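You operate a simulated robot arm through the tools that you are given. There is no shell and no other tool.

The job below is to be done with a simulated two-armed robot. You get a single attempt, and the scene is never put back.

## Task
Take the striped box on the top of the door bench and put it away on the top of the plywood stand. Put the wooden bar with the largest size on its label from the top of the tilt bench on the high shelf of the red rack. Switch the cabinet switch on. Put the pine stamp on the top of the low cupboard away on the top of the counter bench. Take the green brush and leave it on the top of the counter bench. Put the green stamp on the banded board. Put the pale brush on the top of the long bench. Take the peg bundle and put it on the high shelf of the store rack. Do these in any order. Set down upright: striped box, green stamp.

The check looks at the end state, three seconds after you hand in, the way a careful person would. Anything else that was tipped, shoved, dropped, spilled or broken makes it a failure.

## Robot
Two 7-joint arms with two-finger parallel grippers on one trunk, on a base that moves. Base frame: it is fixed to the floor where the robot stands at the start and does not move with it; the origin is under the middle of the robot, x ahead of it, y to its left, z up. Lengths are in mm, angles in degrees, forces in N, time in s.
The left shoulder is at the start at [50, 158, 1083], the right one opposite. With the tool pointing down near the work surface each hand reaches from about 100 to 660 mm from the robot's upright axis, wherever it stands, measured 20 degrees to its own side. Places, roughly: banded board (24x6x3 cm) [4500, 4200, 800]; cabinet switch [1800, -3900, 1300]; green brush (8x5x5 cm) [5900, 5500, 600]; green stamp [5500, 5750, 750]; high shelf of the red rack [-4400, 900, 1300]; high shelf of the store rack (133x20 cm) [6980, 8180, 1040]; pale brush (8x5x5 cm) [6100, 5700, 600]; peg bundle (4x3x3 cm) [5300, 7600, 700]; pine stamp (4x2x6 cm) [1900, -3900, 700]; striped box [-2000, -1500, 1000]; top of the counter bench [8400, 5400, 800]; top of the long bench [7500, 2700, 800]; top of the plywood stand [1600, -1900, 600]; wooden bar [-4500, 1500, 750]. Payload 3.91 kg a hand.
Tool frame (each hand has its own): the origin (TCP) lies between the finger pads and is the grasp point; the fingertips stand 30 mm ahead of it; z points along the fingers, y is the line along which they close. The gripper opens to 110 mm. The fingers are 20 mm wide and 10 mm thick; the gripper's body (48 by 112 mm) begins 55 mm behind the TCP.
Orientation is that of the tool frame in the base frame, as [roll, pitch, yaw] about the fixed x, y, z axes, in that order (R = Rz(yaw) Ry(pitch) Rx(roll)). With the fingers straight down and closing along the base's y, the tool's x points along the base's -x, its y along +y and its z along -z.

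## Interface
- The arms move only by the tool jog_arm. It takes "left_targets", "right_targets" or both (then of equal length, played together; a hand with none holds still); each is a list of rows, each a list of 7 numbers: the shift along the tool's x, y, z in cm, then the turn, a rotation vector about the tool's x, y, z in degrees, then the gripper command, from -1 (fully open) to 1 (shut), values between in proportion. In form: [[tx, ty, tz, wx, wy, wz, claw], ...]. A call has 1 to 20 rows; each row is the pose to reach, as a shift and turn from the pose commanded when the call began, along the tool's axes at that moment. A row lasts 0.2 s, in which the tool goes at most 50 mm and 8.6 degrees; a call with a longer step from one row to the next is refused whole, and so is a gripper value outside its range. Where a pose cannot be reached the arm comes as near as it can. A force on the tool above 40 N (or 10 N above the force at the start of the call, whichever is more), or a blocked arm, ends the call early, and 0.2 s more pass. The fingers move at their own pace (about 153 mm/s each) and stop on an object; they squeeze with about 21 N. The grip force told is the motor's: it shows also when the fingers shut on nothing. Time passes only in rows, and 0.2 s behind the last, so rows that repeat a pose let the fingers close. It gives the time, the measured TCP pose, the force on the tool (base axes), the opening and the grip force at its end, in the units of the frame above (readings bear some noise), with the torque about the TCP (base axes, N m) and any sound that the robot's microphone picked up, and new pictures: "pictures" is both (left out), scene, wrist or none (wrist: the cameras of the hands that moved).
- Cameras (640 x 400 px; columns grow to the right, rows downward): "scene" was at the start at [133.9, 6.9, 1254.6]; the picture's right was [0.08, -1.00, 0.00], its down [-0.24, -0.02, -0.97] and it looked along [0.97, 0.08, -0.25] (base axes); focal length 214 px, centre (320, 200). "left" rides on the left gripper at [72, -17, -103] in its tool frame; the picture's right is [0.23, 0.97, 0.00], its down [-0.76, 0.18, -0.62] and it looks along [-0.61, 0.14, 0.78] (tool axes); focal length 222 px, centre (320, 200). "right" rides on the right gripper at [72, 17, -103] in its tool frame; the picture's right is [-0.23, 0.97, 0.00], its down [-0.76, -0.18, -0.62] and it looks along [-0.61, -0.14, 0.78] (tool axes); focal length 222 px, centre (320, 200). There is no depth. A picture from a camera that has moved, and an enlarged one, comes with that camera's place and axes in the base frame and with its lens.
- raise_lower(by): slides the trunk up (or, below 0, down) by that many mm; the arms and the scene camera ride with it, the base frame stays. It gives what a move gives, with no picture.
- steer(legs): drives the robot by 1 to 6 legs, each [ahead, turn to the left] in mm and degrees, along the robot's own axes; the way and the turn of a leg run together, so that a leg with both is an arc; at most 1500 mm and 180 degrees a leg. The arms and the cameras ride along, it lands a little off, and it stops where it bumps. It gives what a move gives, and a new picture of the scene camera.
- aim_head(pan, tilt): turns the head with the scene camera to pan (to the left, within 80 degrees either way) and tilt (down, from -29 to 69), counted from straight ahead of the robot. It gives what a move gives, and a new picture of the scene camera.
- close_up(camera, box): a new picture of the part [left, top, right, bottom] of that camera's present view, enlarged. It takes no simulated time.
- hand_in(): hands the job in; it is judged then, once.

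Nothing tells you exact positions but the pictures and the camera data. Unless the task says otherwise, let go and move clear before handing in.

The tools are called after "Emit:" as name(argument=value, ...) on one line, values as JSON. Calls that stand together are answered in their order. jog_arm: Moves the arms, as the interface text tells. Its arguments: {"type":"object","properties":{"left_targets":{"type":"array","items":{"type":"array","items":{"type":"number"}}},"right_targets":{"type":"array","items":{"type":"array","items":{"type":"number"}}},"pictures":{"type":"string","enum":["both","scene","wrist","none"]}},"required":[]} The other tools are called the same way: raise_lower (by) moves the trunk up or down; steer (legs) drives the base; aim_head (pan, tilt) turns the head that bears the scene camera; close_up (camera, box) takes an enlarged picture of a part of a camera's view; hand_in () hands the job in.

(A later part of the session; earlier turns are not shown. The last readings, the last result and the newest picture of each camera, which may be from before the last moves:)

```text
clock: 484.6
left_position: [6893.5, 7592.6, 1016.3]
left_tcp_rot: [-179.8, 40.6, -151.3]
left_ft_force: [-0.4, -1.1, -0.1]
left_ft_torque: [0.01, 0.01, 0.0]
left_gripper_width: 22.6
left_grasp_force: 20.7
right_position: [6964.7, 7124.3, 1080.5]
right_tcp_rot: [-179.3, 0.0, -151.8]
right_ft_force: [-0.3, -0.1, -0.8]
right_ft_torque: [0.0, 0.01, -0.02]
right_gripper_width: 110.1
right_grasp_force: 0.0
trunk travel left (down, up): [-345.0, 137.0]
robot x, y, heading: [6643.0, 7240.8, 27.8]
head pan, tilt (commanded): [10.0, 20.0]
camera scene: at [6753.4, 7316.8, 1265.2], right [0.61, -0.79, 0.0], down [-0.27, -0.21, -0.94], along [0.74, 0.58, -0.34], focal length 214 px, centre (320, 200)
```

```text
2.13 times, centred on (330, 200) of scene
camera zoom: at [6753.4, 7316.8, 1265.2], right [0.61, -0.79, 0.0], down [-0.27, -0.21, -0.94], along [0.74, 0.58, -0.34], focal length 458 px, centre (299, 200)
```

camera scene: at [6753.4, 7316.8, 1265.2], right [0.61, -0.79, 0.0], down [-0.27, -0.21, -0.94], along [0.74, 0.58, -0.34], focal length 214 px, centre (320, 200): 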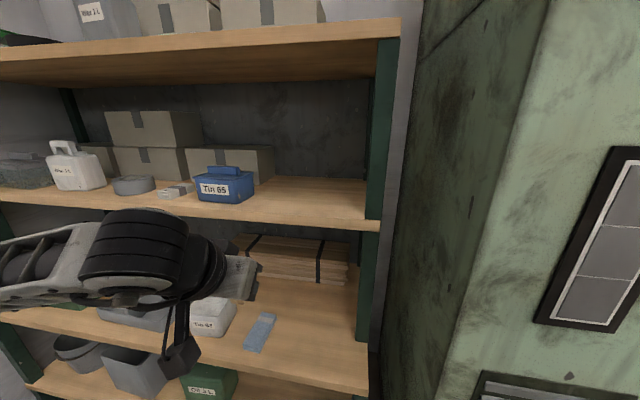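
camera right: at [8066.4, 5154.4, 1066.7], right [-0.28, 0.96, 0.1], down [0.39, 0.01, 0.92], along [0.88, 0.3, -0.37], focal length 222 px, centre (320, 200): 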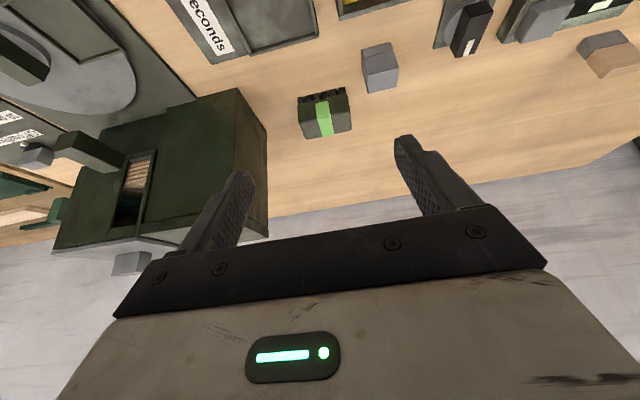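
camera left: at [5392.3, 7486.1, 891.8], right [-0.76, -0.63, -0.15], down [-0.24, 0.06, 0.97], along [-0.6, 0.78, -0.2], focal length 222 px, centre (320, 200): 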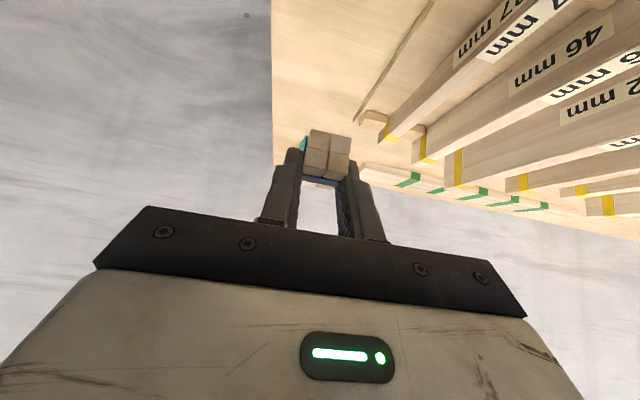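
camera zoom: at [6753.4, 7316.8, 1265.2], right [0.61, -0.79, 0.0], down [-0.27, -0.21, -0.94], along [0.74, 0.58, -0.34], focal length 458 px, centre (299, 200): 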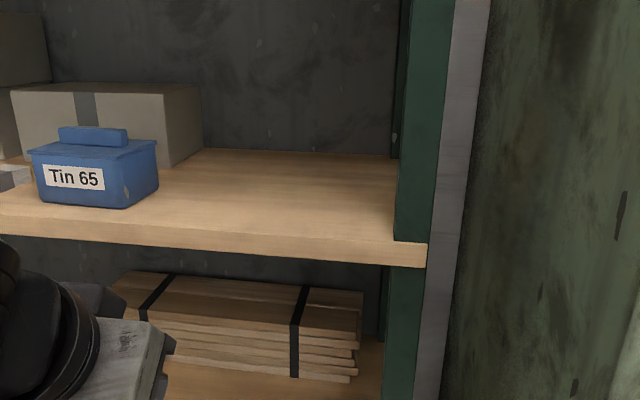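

Triangulated: rack front at u≈9885, shelf top z≈1038, free from the right post to the tin. Moving 130 mm closer and raising the bundle to entry height.

Emit:
steer(legs=[[130, 0]])

Emit:
jog_arm(left_targets=[[-3.3, -1.5, -3.8, 0, 0, 0, 1], [-6, -3, -7, 0, 0, 0, 1], [-8.3, -4, -5, 0, 0, 0, 1], [-10.5, -4.4, -3.1, 0, 0, 0, 1], [-10.5, -4.4, -3.1, 0, 0, 0, 1]])

```text
clock: 485.9
left_position: [7007.1, 7652.7, 1016.8]
left_tcp_rot: [-179.8, 40.5, -151.4]
left_ft_force: [0.0, 0.3, -0.6]
left_ft_torque: [0.03, -0.04, -0.01]
left_gripper_width: 22.8
left_grasp_force: 21.0
right_position: [7078.2, 7184.9, 1081.9]
right_tcp_rot: [-179.2, 0.0, -151.9]
right_ft_force: [0.4, -0.1, 0.6]
right_ft_torque: [0.02, 0.0, 0.04]
right_gripper_width: 110.2
right_grasp_force: 0.0
trunk travel left (down, up): [-345.0, 137.0]
robot x, y, heading: [6757.9, 7297.7, 27.9]
head pan, tilt (commanded): [10.0, 20.0]
camera scene: at [6867.0, 7377.0, 1265.1], right [0.61, -0.79, 0.0], down [-0.27, -0.21, -0.94], along [0.74, 0.58, -0.34], focal length 214 px, centre (320, 200)
```

scene: 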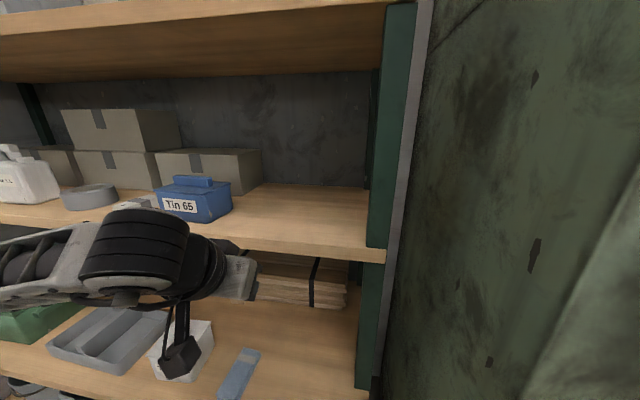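

```text
refused: row 1 steps farther than a row can; nothing moved
```

Emit:
jog_arm(left_targets=[[-2.5, -1.2, -3, 0, 0, 0, 1], [-4.5, -2.4, -6, 0, 0, 0, 1], [-6.2, -3.4, -7, 0, 0, 0, 1], [-8.3, -4, -5, 0, 0, 0, 1], [-10.5, -4.4, -3.1, 0, 0, 0, 1], [-10.5, -4.4, -3.1, 0, 0, 0, 1]])

```text
clock: 487.3
left_position: [7078.9, 7642.8, 1108.2]
left_tcp_rot: [-179.9, 40.5, -151.3]
left_ft_force: [-0.2, -0.4, 0.4]
left_ft_torque: [0.02, 0.0, -0.04]
left_gripper_width: 22.8
left_grasp_force: 20.6
right_position: [7078.5, 7185.4, 1081.5]
right_tcp_rot: [-179.3, 0.0, -151.9]
right_ft_force: [-0.8, -0.3, -0.3]
right_ft_torque: [-0.02, -0.02, -0.01]
right_gripper_width: 110.2
right_grasp_force: 0.1
trunk travel left (down, up): [-345.0, 137.0]
robot x, y, heading: [6759.4, 7299.8, 28.1]
head pan, tilt (commanded): [10.0, 20.0]
camera scene: at [6866.5, 7376.7, 1265.2], right [0.61, -0.79, 0.0], down [-0.27, -0.21, -0.94], along [0.74, 0.58, -0.34], focal length 214 px, centre (320, 200)
camera left: at [6979.7, 7568.7, 1139.5], right [-0.62, 0.77, -0.15], down [0.07, 0.24, 0.97], along [0.79, 0.59, -0.2], focal length 222 px, centre (320, 200)
```

scene: 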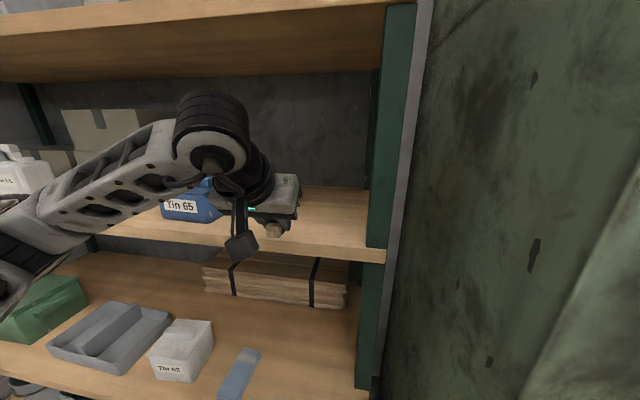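
left: 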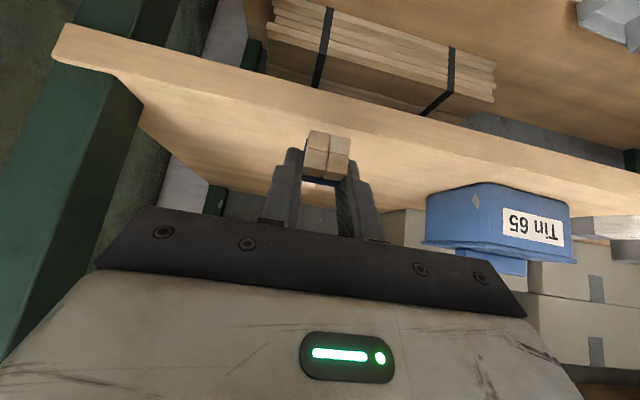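

Bundle is level with the free space. Moving it in 128 mm.

Emit:
jog_arm(left_targets=[[-3.2, 0, 2.8, 0, 0, 0, 1], [-6.5, 0, 5.5, 0, 0, 0, 1], [-9.73, 0, 8.3, 0, 0, 0, 1], [-9.73, 0, 8.3, 0, 0, 0, 1]])

Emit:
close_up(camera="scene", box=[150, 100, 420, 270])

```text
clock: 488.3
left_position: [7191.3, 7700.2, 1109.1]
left_tcp_rot: [-179.9, 40.6, -151.4]
left_ft_force: [0.2, -0.6, 0.0]
left_ft_torque: [-0.01, 0.0, 0.0]
left_gripper_width: 22.8
left_grasp_force: 21.3
right_position: [7076.8, 7186.0, 1082.1]
right_tcp_rot: [-179.2, 0.0, -151.8]
right_ft_force: [-0.3, 0.5, -0.1]
right_ft_torque: [0.01, 0.01, 0.05]
right_gripper_width: 110.1
right_grasp_force: 0.0
trunk travel left (down, up): [-345.0, 137.0]
robot x, y, heading: [6759.5, 7299.9, 27.9]
head pan, tilt (commanded): [10.0, 20.0]
camera scene: at [6866.5, 7376.7, 1265.2], right [0.61, -0.79, 0.0], down [-0.27, -0.21, -0.94], along [0.74, 0.58, -0.34], focal length 214 px, centre (320, 200)
camera left: at [7091.7, 7628.9, 1140.2], right [-0.62, 0.77, -0.15], down [0.07, 0.24, 0.97], along [0.79, 0.59, -0.2], focal length 222 px, centre (320, 200)
```

scene: 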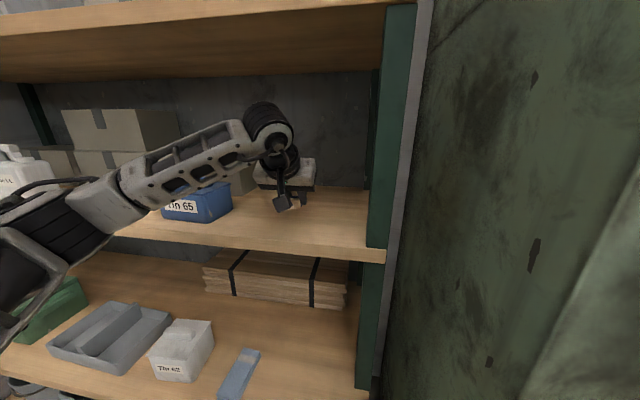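
left: 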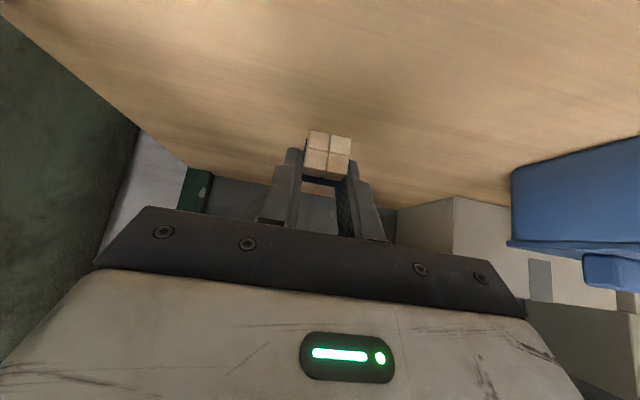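

```text
2.35 times, centred on (285, 185) of scene
camera zoom: at [6866.5, 7376.7, 1265.2], right [0.61, -0.79, 0.0], down [-0.27, -0.21, -0.94], along [0.74, 0.58, -0.34], focal length 505 px, centre (402, 235)
```

zoom: 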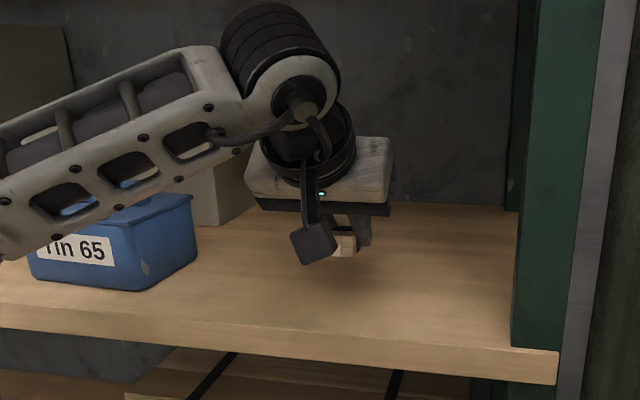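

Emit:
jog_arm(left_targets=[[0.98, 0, 1.14, 0, 0, 0, 1], [1.95, 0, 2.28, 0, 0, 0, 1], [2.28, 0, 2.66, 0, 0, 0, 1], [2.28, 0, 2.66, 0, 0, 0, 1]], pictures="none")

```text
clock: 489.3
left_position: [7191.5, 7703.7, 1073.2]
left_tcp_rot: [-179.7, 40.6, -151.4]
left_ft_force: [-0.1, 0.1, 0.1]
left_ft_torque: [0.02, -0.02, -0.01]
left_gripper_width: 22.9
left_grasp_force: 20.6
right_position: [7077.6, 7184.8, 1081.8]
right_tcp_rot: [-179.2, 0.0, -151.9]
right_ft_force: [0.0, -0.1, -1.0]
right_ft_torque: [0.01, 0.02, 0.0]
right_gripper_width: 110.0
right_grasp_force: 0.1
trunk travel left (down, up): [-345.0, 137.0]
robot x, y, heading: [6753.7, 7299.8, 27.8]
head pan, tilt (commanded): [10.0, 20.0]
```

Emit:
jog_arm(left_targets=[[0.2, 0, 0.23, 0, 0, 0, 1], [0.39, 0, 0.46, 0, 0, 0, 1], [0.39, 0, 0.46, 0, 0, 0, 1]], pictures="wrist")

```text
clock: 490.1
left_position: [7192.1, 7702.7, 1069.4]
left_tcp_rot: [-179.9, 40.8, -151.3]
left_ft_force: [1.0, 0.9, 5.9]
left_ft_torque: [0.13, -0.04, -0.05]
left_gripper_width: 22.7
left_grasp_force: 21.5
right_position: [7076.4, 7184.9, 1081.6]
right_tcp_rot: [-179.3, 0.1, -151.8]
right_ft_force: [-1.1, 0.3, -0.2]
right_ft_torque: [0.03, 0.0, 0.01]
right_gripper_width: 110.1
right_grasp_force: 0.1
trunk travel left (down, up): [-345.0, 137.0]
robot x, y, heading: [6760.8, 7299.2, 27.9]
head pan, tilt (commanded): [10.0, 20.0]
camera left: at [7092.3, 7630.4, 1099.8], right [-0.62, 0.77, -0.15], down [0.06, 0.24, 0.97], along [0.79, 0.59, -0.2], focal length 222 px, centre (320, 200)
```

left: 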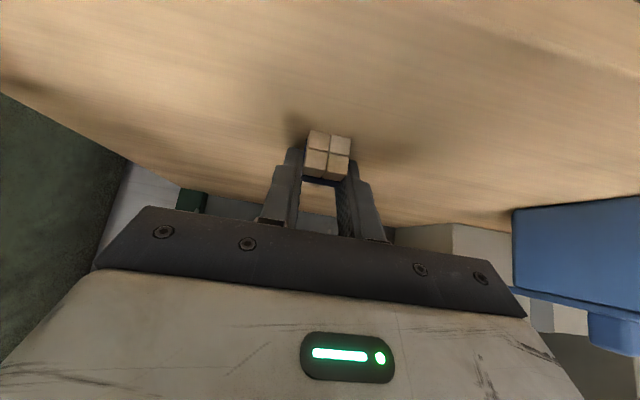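

Touching the shelf. Releasing gently and withdrawing.

Emit:
jog_arm(left_targets=[[0, 0, 0, 0, 0, 0, 0.5], [0, 0, 0, 0, 0, 0, 0.2], [0, 0, 0, 0, 0, 0, 0], [0, 0, 0, 0, 0, 0, 0], [0, 0, -1.5, 0, 0, 0, 0], [0, 0, -4, 0, 0, 0, 0], [0, 0, -7, 0, 0, 0, 0], [3, 0, -10, 0, 0, 0, 0], [6.3, 0, -12.8, 0, 0, 0, 0], [9.5, 0, -15.6, 0, 0, 0, 0], [12.7, 0, -18.4, 0, 0, 0, 0]])

Emit:
close_up(camera="scene", box=[150, 100, 420, 270])

```text
clock: 492.5
left_position: [7002.7, 7598.7, 1125.8]
left_tcp_rot: [-179.9, 40.7, -151.3]
left_ft_force: [0.8, 0.1, 0.4]
left_ft_torque: [-0.01, 0.01, 0.01]
left_gripper_width: 55.1
left_grasp_force: 0.1
right_position: [7076.2, 7183.5, 1082.2]
right_tcp_rot: [-179.4, 0.1, -151.8]
right_ft_force: [0.5, -0.1, 0.7]
right_ft_torque: [0.03, 0.02, 0.01]
right_gripper_width: 109.9
right_grasp_force: 0.0
trunk travel left (down, up): [-345.0, 137.0]
robot x, y, heading: [6753.4, 7301.3, 27.9]
head pan, tilt (commanded): [10.0, 20.0]
camera scene: at [6866.4, 7376.5, 1265.3], right [0.61, -0.79, 0.0], down [-0.27, -0.21, -0.94], along [0.74, 0.58, -0.34], focal length 214 px, centre (320, 200)
camera left: at [6902.4, 7526.4, 1156.4], right [-0.62, 0.77, -0.15], down [0.07, 0.24, 0.97], along [0.78, 0.59, -0.2], focal length 222 px, centre (320, 200)
```

scene: 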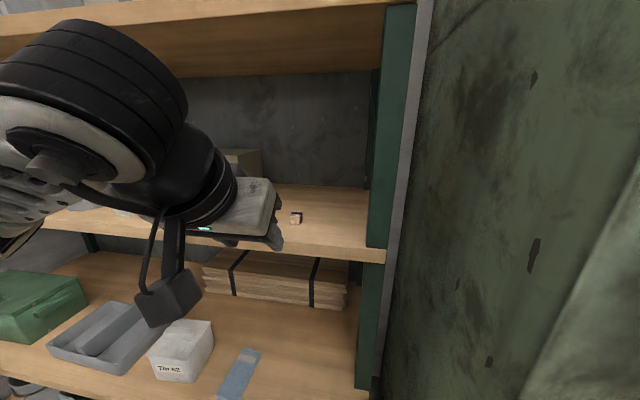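
left: 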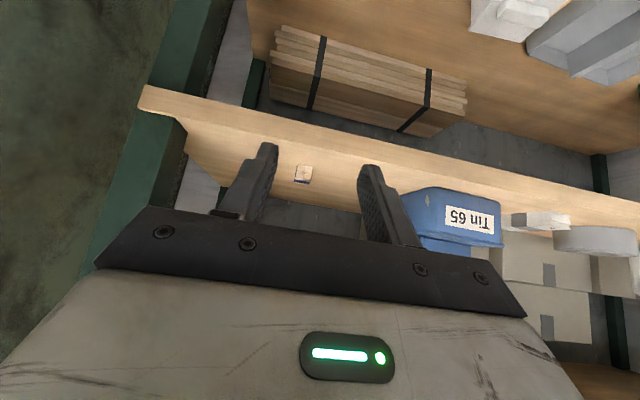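

```text
2.35 times, centred on (285, 185) of scene
camera zoom: at [6866.4, 7376.5, 1265.3], right [0.61, -0.79, 0.0], down [-0.27, -0.21, -0.94], along [0.74, 0.58, -0.34], focal length 505 px, centre (402, 235)
```

zoom: 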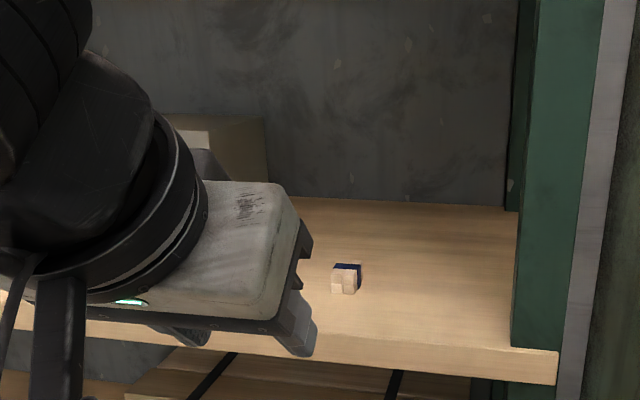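

The peg bundle is on the store rack's high shelf. Tucking the left arm and driving back to the far end of the low table for the pale brush and green stamp.

Emit:
jog_arm(left_targets=[[2.1, 1.7, -0.8, 0, 6.8, 0, -0.5], [4.2, 3.4, -1.7, 0, 13.5, 0, -1], [6.4, 5.2, -2.5, 0, 20.3, 0, -1], [8.5, 6.9, -3.3, 0, 27.1, 0, -1], [10.6, 8.6, -4.2, 0, 33.8, 0, -1], [12.7, 10.3, -5, 0, 40.6, 0, -1], [12.7, 10.3, -5, 0, 40.6, 0, -1]], pictures="none")

Emit:
steer(legs=[[-350, 0], [0, -165.7]])

Emit:
aim_head(pan=0, tilt=18)

```text
clock: 494.1
left_position: [6840.7, 7628.0, 1079.7]
left_tcp_rot: [-179.9, -0.1, -151.6]
left_ft_force: [0.0, -0.2, -0.7]
left_ft_torque: [-0.01, 0.0, 0.01]
left_gripper_width: 110.1
left_grasp_force: 0.0
right_position: [7077.7, 7185.0, 1082.7]
right_tcp_rot: [-179.3, 0.0, -151.8]
right_ft_force: [-0.5, -1.3, 0.5]
right_ft_torque: [-0.02, -0.03, 0.02]
right_gripper_width: 109.8
right_grasp_force: 0.0
trunk travel left (down, up): [-345.0, 137.0]
robot x, y, heading: [6753.3, 7301.6, 27.7]
head pan, tilt (commanded): [10.0, 20.0]
```

```text
clock: 503.2
left_position: [6445.9, 6800.2, 1079.9]
left_tcp_rot: [-179.9, 0.0, 42.3]
left_ft_force: [-0.2, 0.5, 0.3]
left_ft_torque: [-0.01, 0.02, -0.02]
left_gripper_width: 110.0
left_grasp_force: 0.2
right_position: [6110.3, 7174.1, 1081.7]
right_tcp_rot: [-179.3, 0.0, 41.8]
right_ft_force: [0.3, 0.4, -0.5]
right_ft_torque: [-0.02, 0.04, -0.01]
right_gripper_width: 110.0
right_grasp_force: 0.0
trunk travel left (down, up): [-345.0, 137.0]
robot x, y, heading: [6447.6, 7138.0, -138.6]
head pan, tilt (commanded): [10.0, 20.0]
camera scene: at [6361.4, 7036.9, 1265.2], right [-0.78, 0.62, 0.0], down [0.21, 0.27, -0.94], along [-0.58, -0.74, -0.34], focal length 214 px, centre (320, 200)
```

scene: 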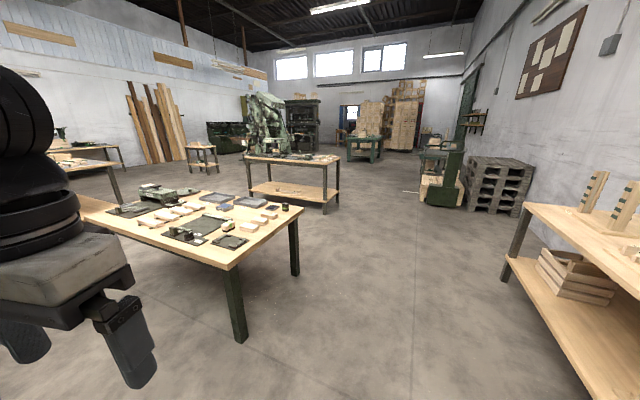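

```text
clock: 503.9
left_position: [6445.0, 6799.8, 1080.6]
left_tcp_rot: [-179.8, 0.1, 42.3]
left_ft_force: [0.7, 0.0, -0.4]
left_ft_torque: [-0.02, -0.01, -0.02]
left_gripper_width: 109.9
left_grasp_force: 0.2
right_position: [6111.5, 7173.5, 1081.8]
right_tcp_rot: [-179.3, 0.0, 41.9]
right_ft_force: [-0.3, 0.9, 0.1]
right_ft_torque: [-0.01, -0.01, 0.04]
right_gripper_width: 109.9
right_grasp_force: 0.1
trunk travel left (down, up): [-345.0, 137.0]
robot x, y, heading: [6447.8, 7135.0, -138.3]
head pan, tilt (commanded): [0.0, 18.0]
camera scene: at [6349.5, 7047.8, 1268.5], right [-0.67, 0.75, 0.0], down [0.23, 0.21, -0.95], along [-0.71, -0.63, -0.31], focal length 214 px, centre (320, 200)
```

scene: 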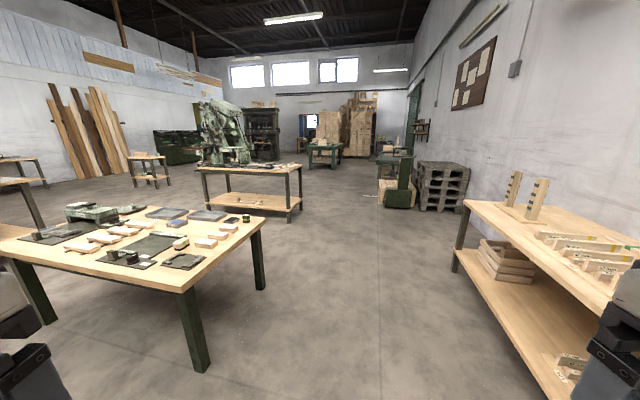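

Emit:
steer(legs=[[1210, 0], [0, 76]])

Emit:
aim_head(pan=0, tilt=38)

Emit:
close_up(camera="scene", box=[180, 160, 480, 330])

```text
clock: 513.3
left_position: [5873.5, 6250.4, 1079.1]
left_tcp_rot: [-179.9, 0.0, 117.6]
left_ft_force: [-0.3, 0.0, -0.2]
left_ft_torque: [0.0, 0.02, 0.03]
left_gripper_width: 110.2
left_grasp_force: 0.2
right_position: [5426.2, 6020.7, 1081.6]
right_tcp_rot: [-179.3, 0.0, 117.3]
right_ft_force: [-0.2, -0.2, 0.6]
right_ft_torque: [0.0, -0.01, 0.01]
right_gripper_width: 109.7
right_grasp_force: 0.0
trunk travel left (down, up): [-345.0, 137.0]
robot x, y, heading: [5545.6, 6336.9, -62.8]
head pan, tilt (commanded): [0.0, 18.0]
camera scene: at [5608.2, 6219.0, 1268.5], right [-0.89, -0.45, 0.0], down [-0.14, 0.28, -0.95], along [0.43, -0.85, -0.31], focal length 214 px, centre (320, 200)
```

scene: 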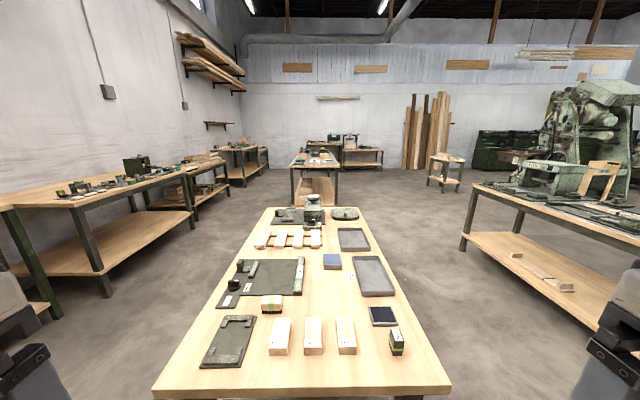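

```text
clock: 514.1
left_position: [5872.0, 6250.7, 1079.7]
left_tcp_rot: [-179.9, 0.0, 117.7]
left_ft_force: [0.6, 0.1, 0.4]
left_ft_torque: [-0.01, -0.03, -0.03]
left_gripper_width: 109.8
left_grasp_force: 0.1
right_position: [5424.7, 6020.3, 1081.7]
right_tcp_rot: [-179.3, 0.0, 117.3]
right_ft_force: [-0.6, 0.0, -0.3]
right_ft_torque: [0.01, -0.02, -0.01]
right_gripper_width: 110.0
right_grasp_force: 0.0
trunk travel left (down, up): [-345.0, 137.0]
robot x, y, heading: [5545.5, 6337.5, -63.2]
head pan, tilt (commanded): [0.0, 38.0]
camera scene: at [5605.0, 6225.2, 1236.9], right [-0.89, -0.45, 0.0], down [-0.28, 0.55, -0.79], along [0.36, -0.7, -0.62], focal length 214 px, centre (320, 200)
```

scene: 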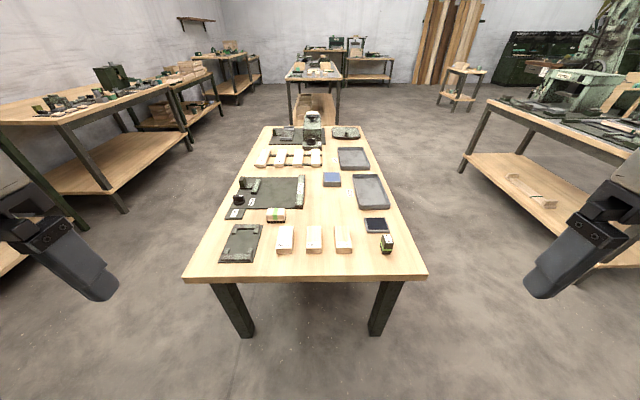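

```text
2.13 times, centred on (330, 245) of scene
camera zoom: at [5605.0, 6225.2, 1236.9], right [-0.89, -0.45, 0.0], down [-0.28, 0.55, -0.79], along [0.36, -0.7, -0.62], focal length 458 px, centre (299, 104)
```

zoom: 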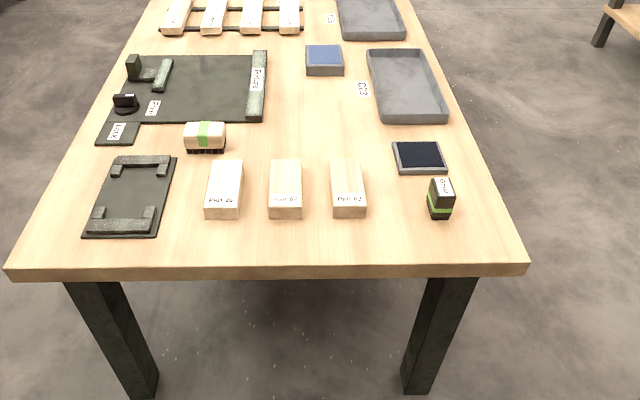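

From here the green stamp (≈(5617,5690)) is to my right and the pale brush (≈(6056,5742)) to my left. Moving 180 mm closer.

Emit:
steer(legs=[[0, 1.2], [180, 0]])

Emit:
aim_head(pan=0, tilt=45)

Emit:
close_up(camera="scene", box=[190, 120, 460, 290])

```text
clock: 516.0
left_position: [5960.7, 6098.0, 1079.7]
left_tcp_rot: [-179.9, 0.0, 118.8]
left_ft_force: [0.1, 0.0, -0.6]
left_ft_torque: [0.04, 0.03, -0.02]
left_gripper_width: 110.0
left_grasp_force: 0.0
right_position: [5517.7, 5859.1, 1081.8]
right_tcp_rot: [-179.3, 0.0, 118.4]
right_ft_force: [-0.2, 0.2, -0.4]
right_ft_torque: [0.0, 0.02, 0.04]
right_gripper_width: 110.1
right_grasp_force: 0.0
trunk travel left (down, up): [-345.0, 137.0]
robot x, y, heading: [5629.4, 6179.0, -61.9]
head pan, tilt (commanded): [0.0, 38.0]
camera scene: at [5692.7, 6067.3, 1236.7], right [-0.88, -0.47, 0.0], down [-0.29, 0.54, -0.79], along [0.37, -0.69, -0.62], focal length 214 px, centre (320, 200)
```

scene: 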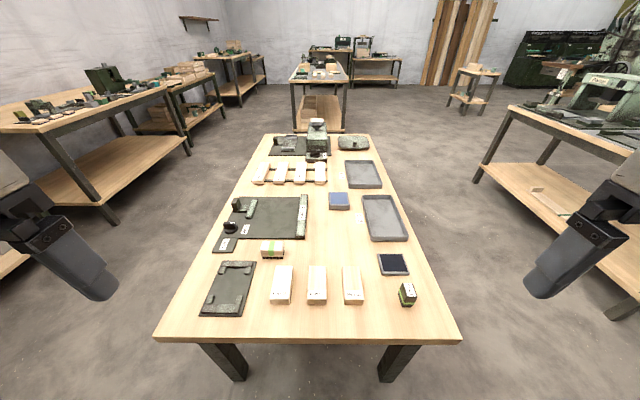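

```text
clock: 516.6
left_position: [5959.5, 6097.1, 1079.6]
left_tcp_rot: [-179.9, 0.0, 118.8]
left_ft_force: [-0.6, -0.5, 0.4]
left_ft_torque: [0.0, -0.02, -0.02]
left_gripper_width: 110.2
left_grasp_force: 0.1
right_position: [5518.0, 5857.7, 1081.0]
right_tcp_rot: [-179.3, 0.1, 118.5]
right_ft_force: [-0.1, 1.0, 0.2]
right_ft_torque: [0.0, -0.04, -0.02]
right_gripper_width: 110.0
right_grasp_force: 0.1
trunk travel left (down, up): [-345.0, 137.0]
robot x, y, heading: [5634.3, 6180.7, -62.2]
head pan, tilt (commanded): [0.0, 45.0]
camera scene: at [5690.2, 6072.1, 1226.6], right [-0.88, -0.47, 0.0], down [-0.33, 0.62, -0.71], along [0.33, -0.62, -0.71], focal length 214 px, centre (320, 200)
```

scene: 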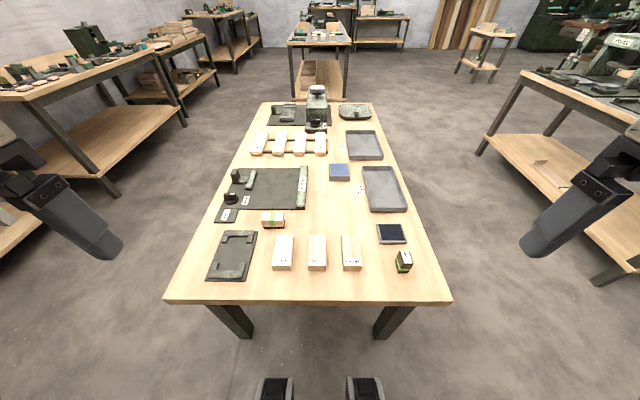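

```text
2.35 times, centred on (325, 205) of scene
camera zoom: at [5690.2, 6072.1, 1226.6], right [-0.88, -0.47, 0.0], down [-0.33, 0.62, -0.71], along [0.33, -0.62, -0.71], focal length 505 px, centre (308, 188)
```

zoom: 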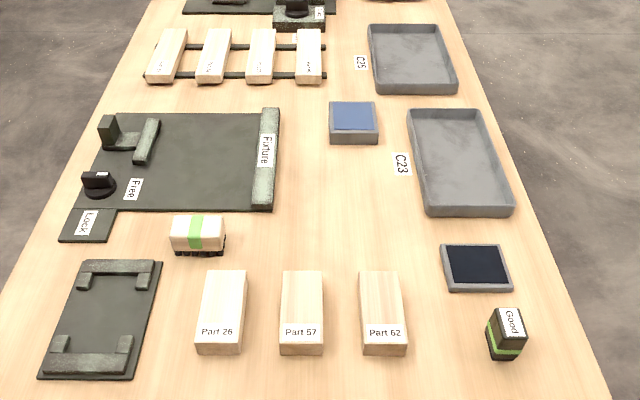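

Emit:
close_up(camera="scene", box=[380, 235, 430, 285])

Emit:
close_up(camera="scene", box=[240, 195, 310, 245])

```text
8.00 times, centred on (405, 260) of scene
camera zoom: at [5690.2, 6072.1, 1226.6], right [-0.88, -0.47, 0.0], down [-0.33, 0.62, -0.71], along [0.33, -0.62, -0.71], focal length 1716 px, centre (-360, -280)
```

zoom: 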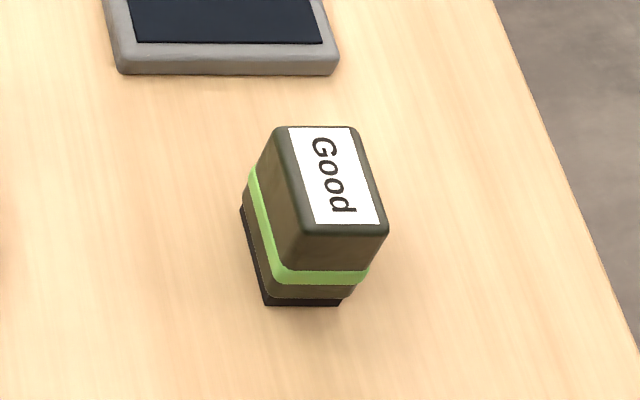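

```text
8.00 times, centred on (275, 220) of scene
camera zoom: at [5690.2, 6072.1, 1226.6], right [-0.88, -0.47, 0.0], down [-0.33, 0.62, -0.71], along [0.33, -0.62, -0.71], focal length 1716 px, centre (680, 40)
```

zoom: 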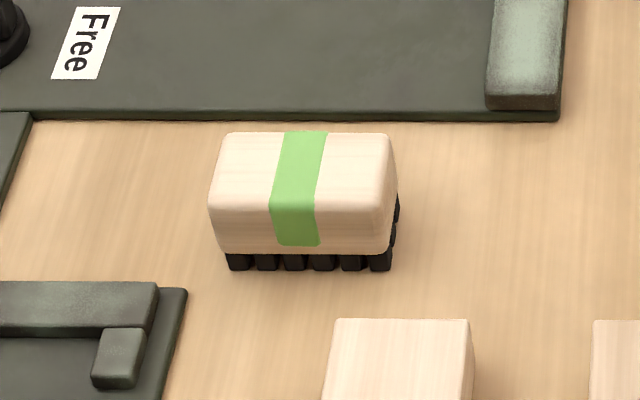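

Both are well placed: pale brush (long axis left–right) for the left hand, green stamp (≈29 mm wide) for the right hand. Moving both hands above their targets, tilted 30°.

Emit:
jog_arm(left_targets=[[-3.5, -0.8, 2.6, 0.09, -2.7, 0.32, -1], [-7, -1.7, 5.3, 0.17, -5.5, 0.64, -1], [-10.4, -2.5, 7.9, 0.26, -8.2, 0.96, -1], [-13.9, -3.3, 10.5, 0.34, -10.9, 1.28, -1], [-17.4, -4.2, 13.2, 0.43, -13.6, 1.6, -1], [-20.9, -5, 15.8, 0.51, -16.4, 1.92, -1], [-24.4, -5.9, 18.5, 0.6, -19.1, 2.24, -1], [-27.9, -6.7, 21.1, 0.68, -21.8, 2.56, -1], [-31.3, -7.5, 23.7, 0.77, -24.5, 2.88, -1], [-34.8, -8.4, 26.4, 0.85, -27.3, 3.2, -1], [-38.3, -9.2, 29, 0.94, -30, 3.52, -1], [-38.3, -9.2, 29, 0.94, -30, 3.52, -1]], right_targets=[[-1.9, 0, 2.6, 0, -2.7, 0, -0.5], [-3.8, 0.1, 5.3, 0, -5.5, 0, -0.2], [-5.7, 0.1, 7.9, 0, -8.2, 0, -0.2], [-7.6, 0.1, 10.6, 0, -10.9, 0, -0.2], [-9.5, 0.2, 13.2, 0, -13.6, 0, -0.2], [-11.3, 0.2, 15.9, 0, -16.4, 0, -0.2], [-13.2, 0.2, 18.5, 0, -19.1, 0, -0.2], [-15.1, 0.3, 21.2, 0, -21.8, 0, -0.2], [-17, 0.3, 23.8, 0, -24.5, 0, -0.2], [-18.9, 0.4, 26.5, 0, -27.3, 0, -0.2], [-20.8, 0.4, 29.1, 0, -30, 0, -0.2], [-20.8, 0.4, 29.1, 0, -30, 0, -0.2]])

Emit:
close_up(camera="right", box=[220, 0, 420, 160])

Emit:
close_up(camera="left", box=[200, 0, 440, 180])

```text
clock: 519.2
left_position: [6063.8, 5717.0, 791.3]
left_tcp_rot: [-179.9, 30.0, 115.2]
left_ft_force: [0.0, -0.2, -0.3]
left_ft_torque: [0.01, -0.04, 0.0]
left_gripper_width: 110.1
left_grasp_force: 0.1
right_position: [5617.2, 5674.6, 789.2]
right_tcp_rot: [-179.3, 30.0, 118.9]
right_ft_force: [-0.4, 0.2, -0.2]
right_ft_torque: [-0.01, 0.01, -0.05]
right_gripper_width: 66.0
right_grasp_force: 0.0
trunk travel left (down, up): [-345.0, 137.0]
robot x, y, heading: [5633.4, 6179.5, -61.8]
head pan, tilt (commanded): [0.0, 45.0]
camera scene: at [5690.2, 6072.0, 1226.5], right [-0.88, -0.47, 0.0], down [-0.33, 0.62, -0.71], along [0.33, -0.62, -0.71], focal length 214 px, centre (320, 200)
camera right: at [5578.8, 5784.6, 843.0], right [0.95, 0.29, 0.1], down [0.02, -0.38, 0.92], along [0.31, -0.88, -0.37], focal length 222 px, centre (320, 200)
camera left: at [5999.6, 5814.5, 843.9], right [0.8, 0.59, -0.12], down [0.31, -0.24, 0.92], along [0.52, -0.77, -0.37], focal length 222 px, centre (320, 200)
```

scene: 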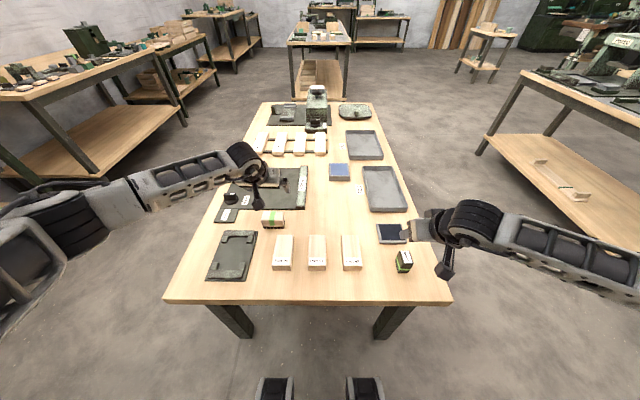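
right: 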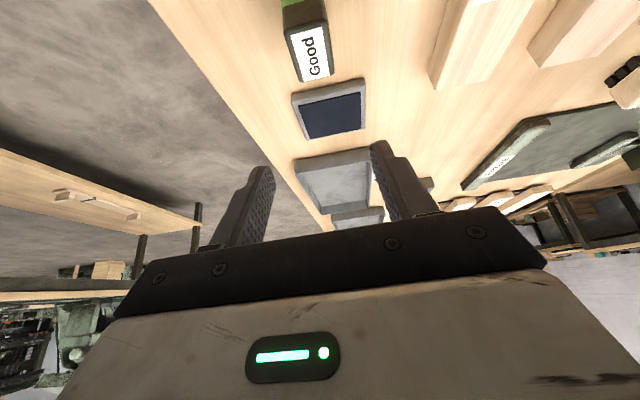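
left: 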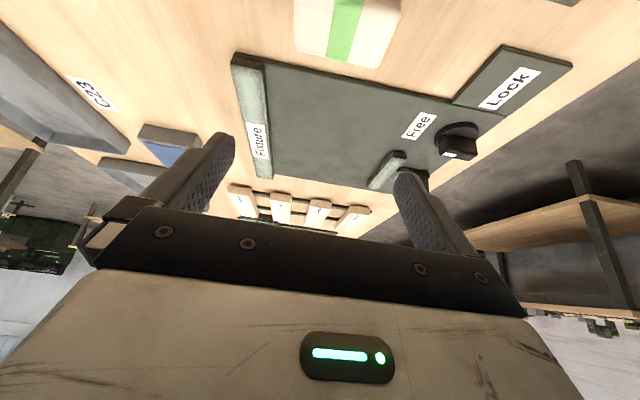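

```text
2.50 times, centred on (320, 80) of right
camera zoom: at [5578.8, 5784.6, 843.0], right [0.95, 0.29, 0.1], down [0.02, -0.38, 0.92], along [0.31, -0.88, -0.37], focal length 555 px, centre (320, 500)
```

zoom: 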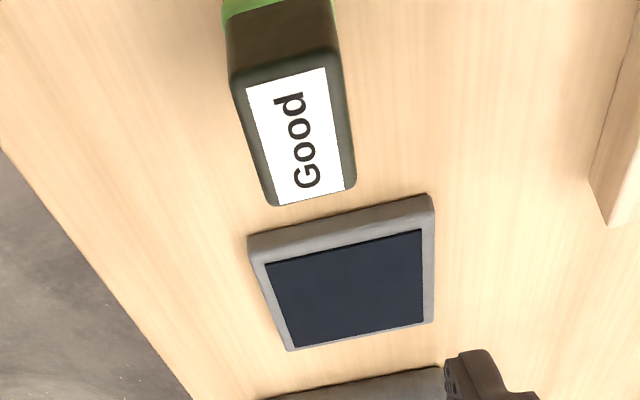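

```text
2.22 times, centred on (320, 90) of left
camera zoom: at [5999.6, 5814.5, 843.9], right [0.8, 0.59, -0.12], down [0.31, -0.24, 0.92], along [0.52, -0.77, -0.37], focal length 494 px, centre (320, 444)
```

zoom: 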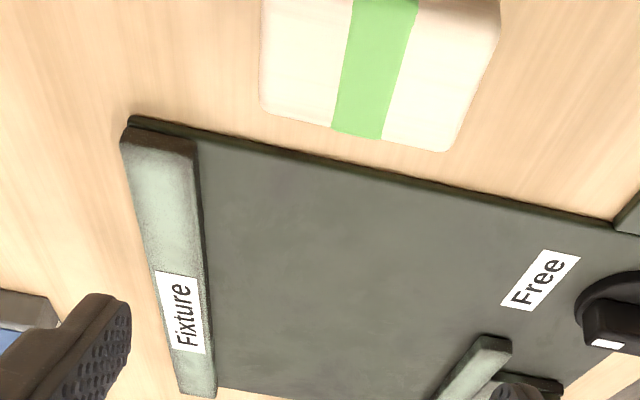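

Small corrections: right hand +7 mm sideways; left hand 13 mm back. Lowering both part-way and re-checking.

Emit:
jog_arm(left_targets=[[2, 0, 2.5, 0, 0, 0, -1], [4, 0.1, 5.1, 0, 0, 0, -1], [5.88, 0.1, 7.58, 0, 0, 0, -1], [5.88, 0.1, 7.58, 0, 0, 0, -1]], right_targets=[[1.5, 0.3, 2.8, 0, 0, 0, -0.2], [3, 0.68, 5.6, 0, 0, 0, -0.2], [4.58, 0.68, 8.33, 0, 0, 0, -0.2], [4.58, 0.68, 8.33, 0, 0, 0, -0.2]], pictures="wrist")

Emit:
close_up(camera="right", box=[200, 0, 440, 200])

Emit:
close_up(camera="left", box=[180, 0, 460, 220])

```text
clock: 520.2
left_position: [6058.3, 5730.4, 696.0]
left_tcp_rot: [-179.8, 30.0, 115.3]
left_ft_force: [0.3, 1.0, -1.3]
left_ft_torque: [0.03, 0.0, -0.02]
left_gripper_width: 110.1
left_grasp_force: 0.0
right_position: [5623.0, 5675.4, 695.2]
right_tcp_rot: [-179.3, 30.0, 118.9]
right_ft_force: [-0.4, 0.5, -0.1]
right_ft_torque: [0.02, -0.02, 0.0]
right_gripper_width: 65.9
right_grasp_force: 0.0
trunk travel left (down, up): [-345.0, 137.0]
robot x, y, heading: [5630.0, 6178.6, -61.5]
head pan, tilt (commanded): [0.0, 45.0]
camera right: at [5583.7, 5785.6, 749.3], right [0.95, 0.29, 0.1], down [0.02, -0.38, 0.92], along [0.31, -0.88, -0.37], focal length 222 px, centre (320, 200)
camera left: at [5993.7, 5827.3, 749.1], right [0.8, 0.59, -0.12], down [0.31, -0.24, 0.92], along [0.52, -0.77, -0.37], focal length 222 px, centre (320, 200)
```

right: 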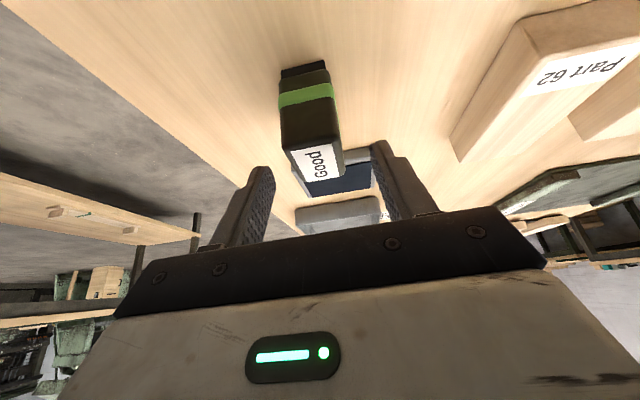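
left: 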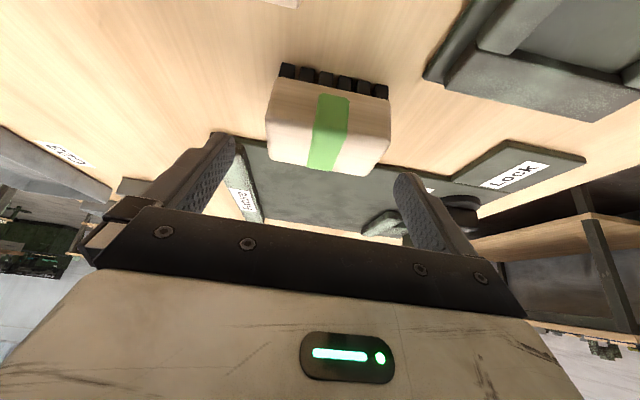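

```text
2.00 times, centred on (320, 100) of right
camera zoom: at [5583.7, 5785.6, 749.3], right [0.95, 0.29, 0.1], down [0.02, -0.38, 0.92], along [0.31, -0.88, -0.37], focal length 444 px, centre (320, 400)
```

zoom: 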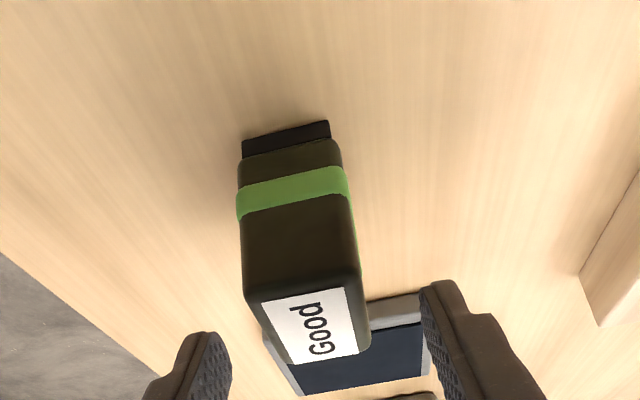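

```text
1.82 times, centred on (320, 110) of left
camera zoom: at [5993.7, 5827.3, 749.1], right [0.8, 0.59, -0.12], down [0.31, -0.24, 0.92], along [0.52, -0.77, -0.37], focal length 404 px, centre (320, 364)
```

zoom: 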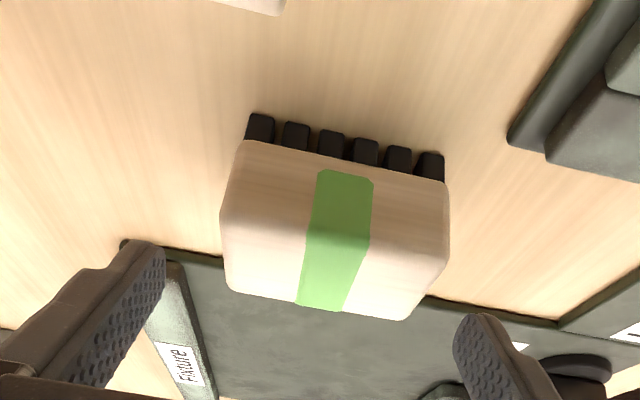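

Both hands are well centred. Final descent and closing both grippers.

Emit:
jog_arm(left_targets=[[1.2, 0, 2.1, 0, 0, 0, -1], [2.05, 0, 3.55, 0, 0, 0, -1], [2.05, 0, 3.55, 0, 0, 0, -0.7], [2.05, 0, 3.55, 0, 0, 0, -0.4], [2.05, 0, 3.55, 0, 0, 0, 0.3], [2.05, 0, 3.55, 0, 0, 0, 1], [2.05, 0, 3.55, 0, 0, 0, 1]], right_targets=[[1.2, 0.1, 2.1, 0, 0, 0, -0.2], [2.05, 0.1, 3.55, 0, 0, 0, -0.2], [2.05, 0.1, 3.55, 0, 0, 0, 0.1], [2.05, 0.1, 3.55, 0, 0, 0, 0.35], [2.05, 0.1, 3.55, 0, 0, 0, 0.6], [2.05, 0.1, 3.55, 0, 0, 0, 1], [2.05, 0.1, 3.55, 0, 0, 0, 1]])

```text
clock: 521.9
left_position: [6058.5, 5730.0, 654.3]
left_tcp_rot: [-179.9, 30.1, 115.2]
left_ft_force: [0.7, -0.5, -0.2]
left_ft_torque: [0.03, 0.0, -0.03]
left_gripper_width: 74.0
left_grasp_force: 20.5
right_position: [5622.6, 5676.9, 653.9]
right_tcp_rot: [-179.2, 30.0, 118.9]
right_ft_force: [-0.6, -0.5, 0.1]
right_ft_torque: [-0.02, 0.05, -0.01]
right_gripper_width: 31.6
right_grasp_force: 21.0
trunk travel left (down, up): [-345.0, 137.0]
robot x, y, heading: [5630.6, 6183.2, -61.6]
head pan, tilt (commanded): [0.0, 45.0]
camera scene: at [5690.2, 6072.0, 1226.5], right [-0.88, -0.47, 0.0], down [-0.33, 0.62, -0.71], along [0.33, -0.62, -0.71], focal length 214 px, centre (320, 200)
camera right: at [5584.1, 5786.1, 707.6], right [0.95, 0.29, 0.1], down [0.02, -0.39, 0.92], along [0.31, -0.88, -0.37], focal length 222 px, centre (320, 200)
camera left: at [5993.4, 5828.3, 707.2], right [0.8, 0.59, -0.12], down [0.31, -0.24, 0.92], along [0.52, -0.77, -0.37], focal length 222 px, centre (320, 200)
```

scene: 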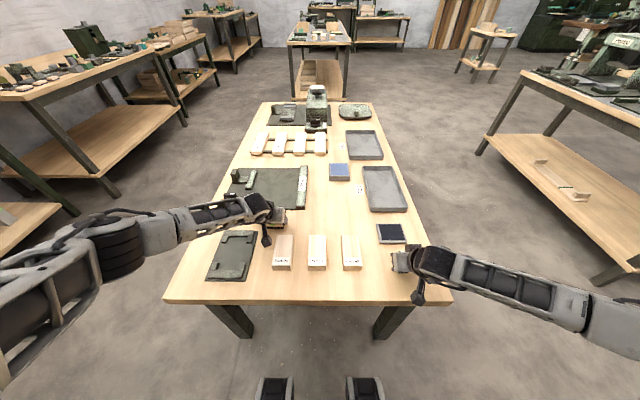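
right: 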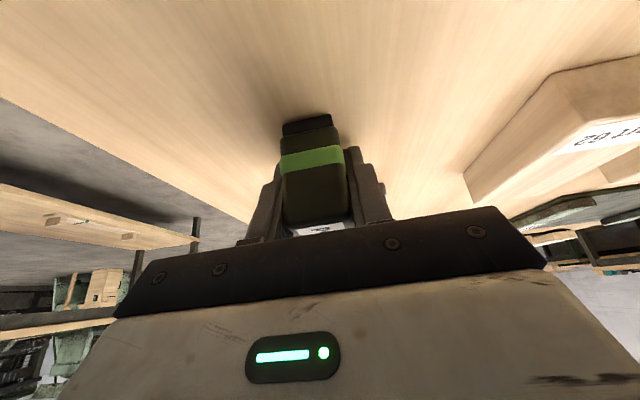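
left: 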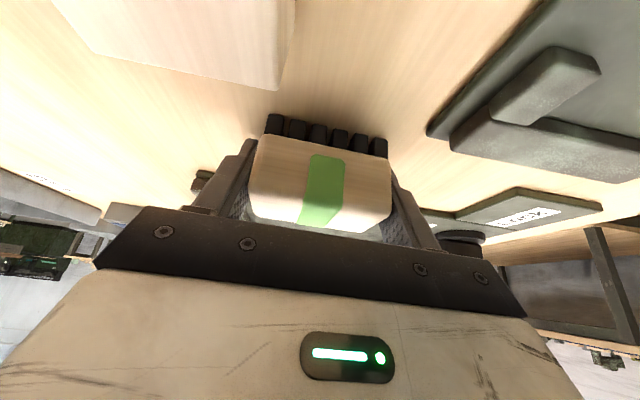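

Both gripped. Lifting both straight up.

Emit:
jog_arm(left_targets=[[-0.5, 0, -0.87, 0, 0, 0, 1], [-1.75, 0, -3, 0, 0, 0, 1], [-3.75, 0, -6.5, 0, 0, 0, 1], [-5.75, 0, -10, 0, 0, 0, 1], [-7.5, 0, -13, 0, 0, 0, 1], [-7.5, 0, -13, 0, 0, 0, 1]], right_targets=[[-0.5, 0, -0.87, 0, 0, 0, 1], [-1.75, 0, -3, 0, 0, 0, 1], [-3.75, 0, -6.5, 0, 0, 0, 1], [-5.75, 0, -10, 0, 0, 0, 1], [-7.5, 0, -13, 0, 0, 0, 1], [-7.5, 0, -13, 0, 0, 0, 1]])

```text
clock: 523.2
left_position: [6058.4, 5729.7, 805.0]
left_tcp_rot: [-180.0, 30.0, 115.3]
left_ft_force: [0.5, -0.3, -1.6]
left_ft_torque: [-0.01, -0.02, 0.02]
left_gripper_width: 73.7
left_grasp_force: 21.7
right_position: [5624.7, 5679.2, 806.2]
right_tcp_rot: [-179.1, 30.0, 118.9]
right_ft_force: [-0.1, 0.4, -0.9]
right_ft_torque: [-0.02, 0.01, 0.01]
right_gripper_width: 31.7
right_grasp_force: 20.9
trunk travel left (down, up): [-345.0, 137.0]
robot x, y, heading: [5631.5, 6176.3, -62.0]
head pan, tilt (commanded): [0.0, 45.0]
camera scene: at [5690.2, 6071.9, 1226.5], right [-0.88, -0.47, 0.0], down [-0.33, 0.62, -0.71], along [0.33, -0.62, -0.71], focal length 214 px, centre (320, 200)
camera right: at [5586.4, 5788.2, 859.8], right [0.95, 0.29, 0.1], down [0.02, -0.39, 0.92], along [0.31, -0.88, -0.37], focal length 222 px, centre (320, 200)
camera left: at [5994.4, 5826.7, 857.2], right [0.8, 0.59, -0.12], down [0.31, -0.24, 0.92], along [0.52, -0.77, -0.37], focal length 222 px, centre (320, 200)
```

scene: 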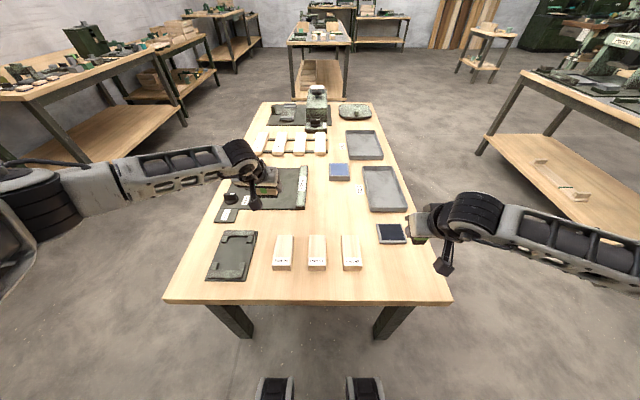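
right: 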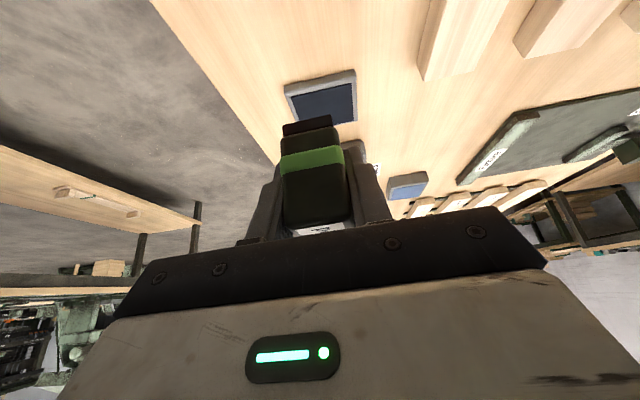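
left: 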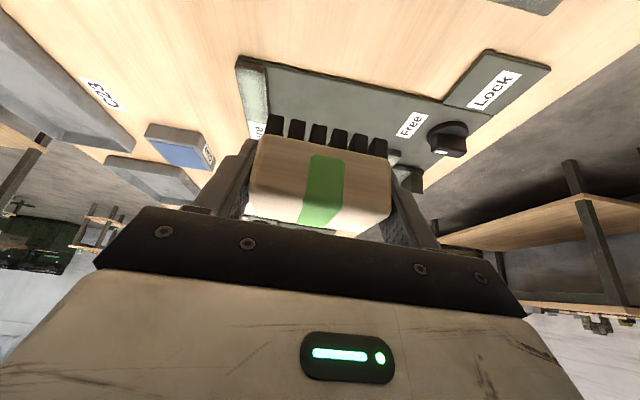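

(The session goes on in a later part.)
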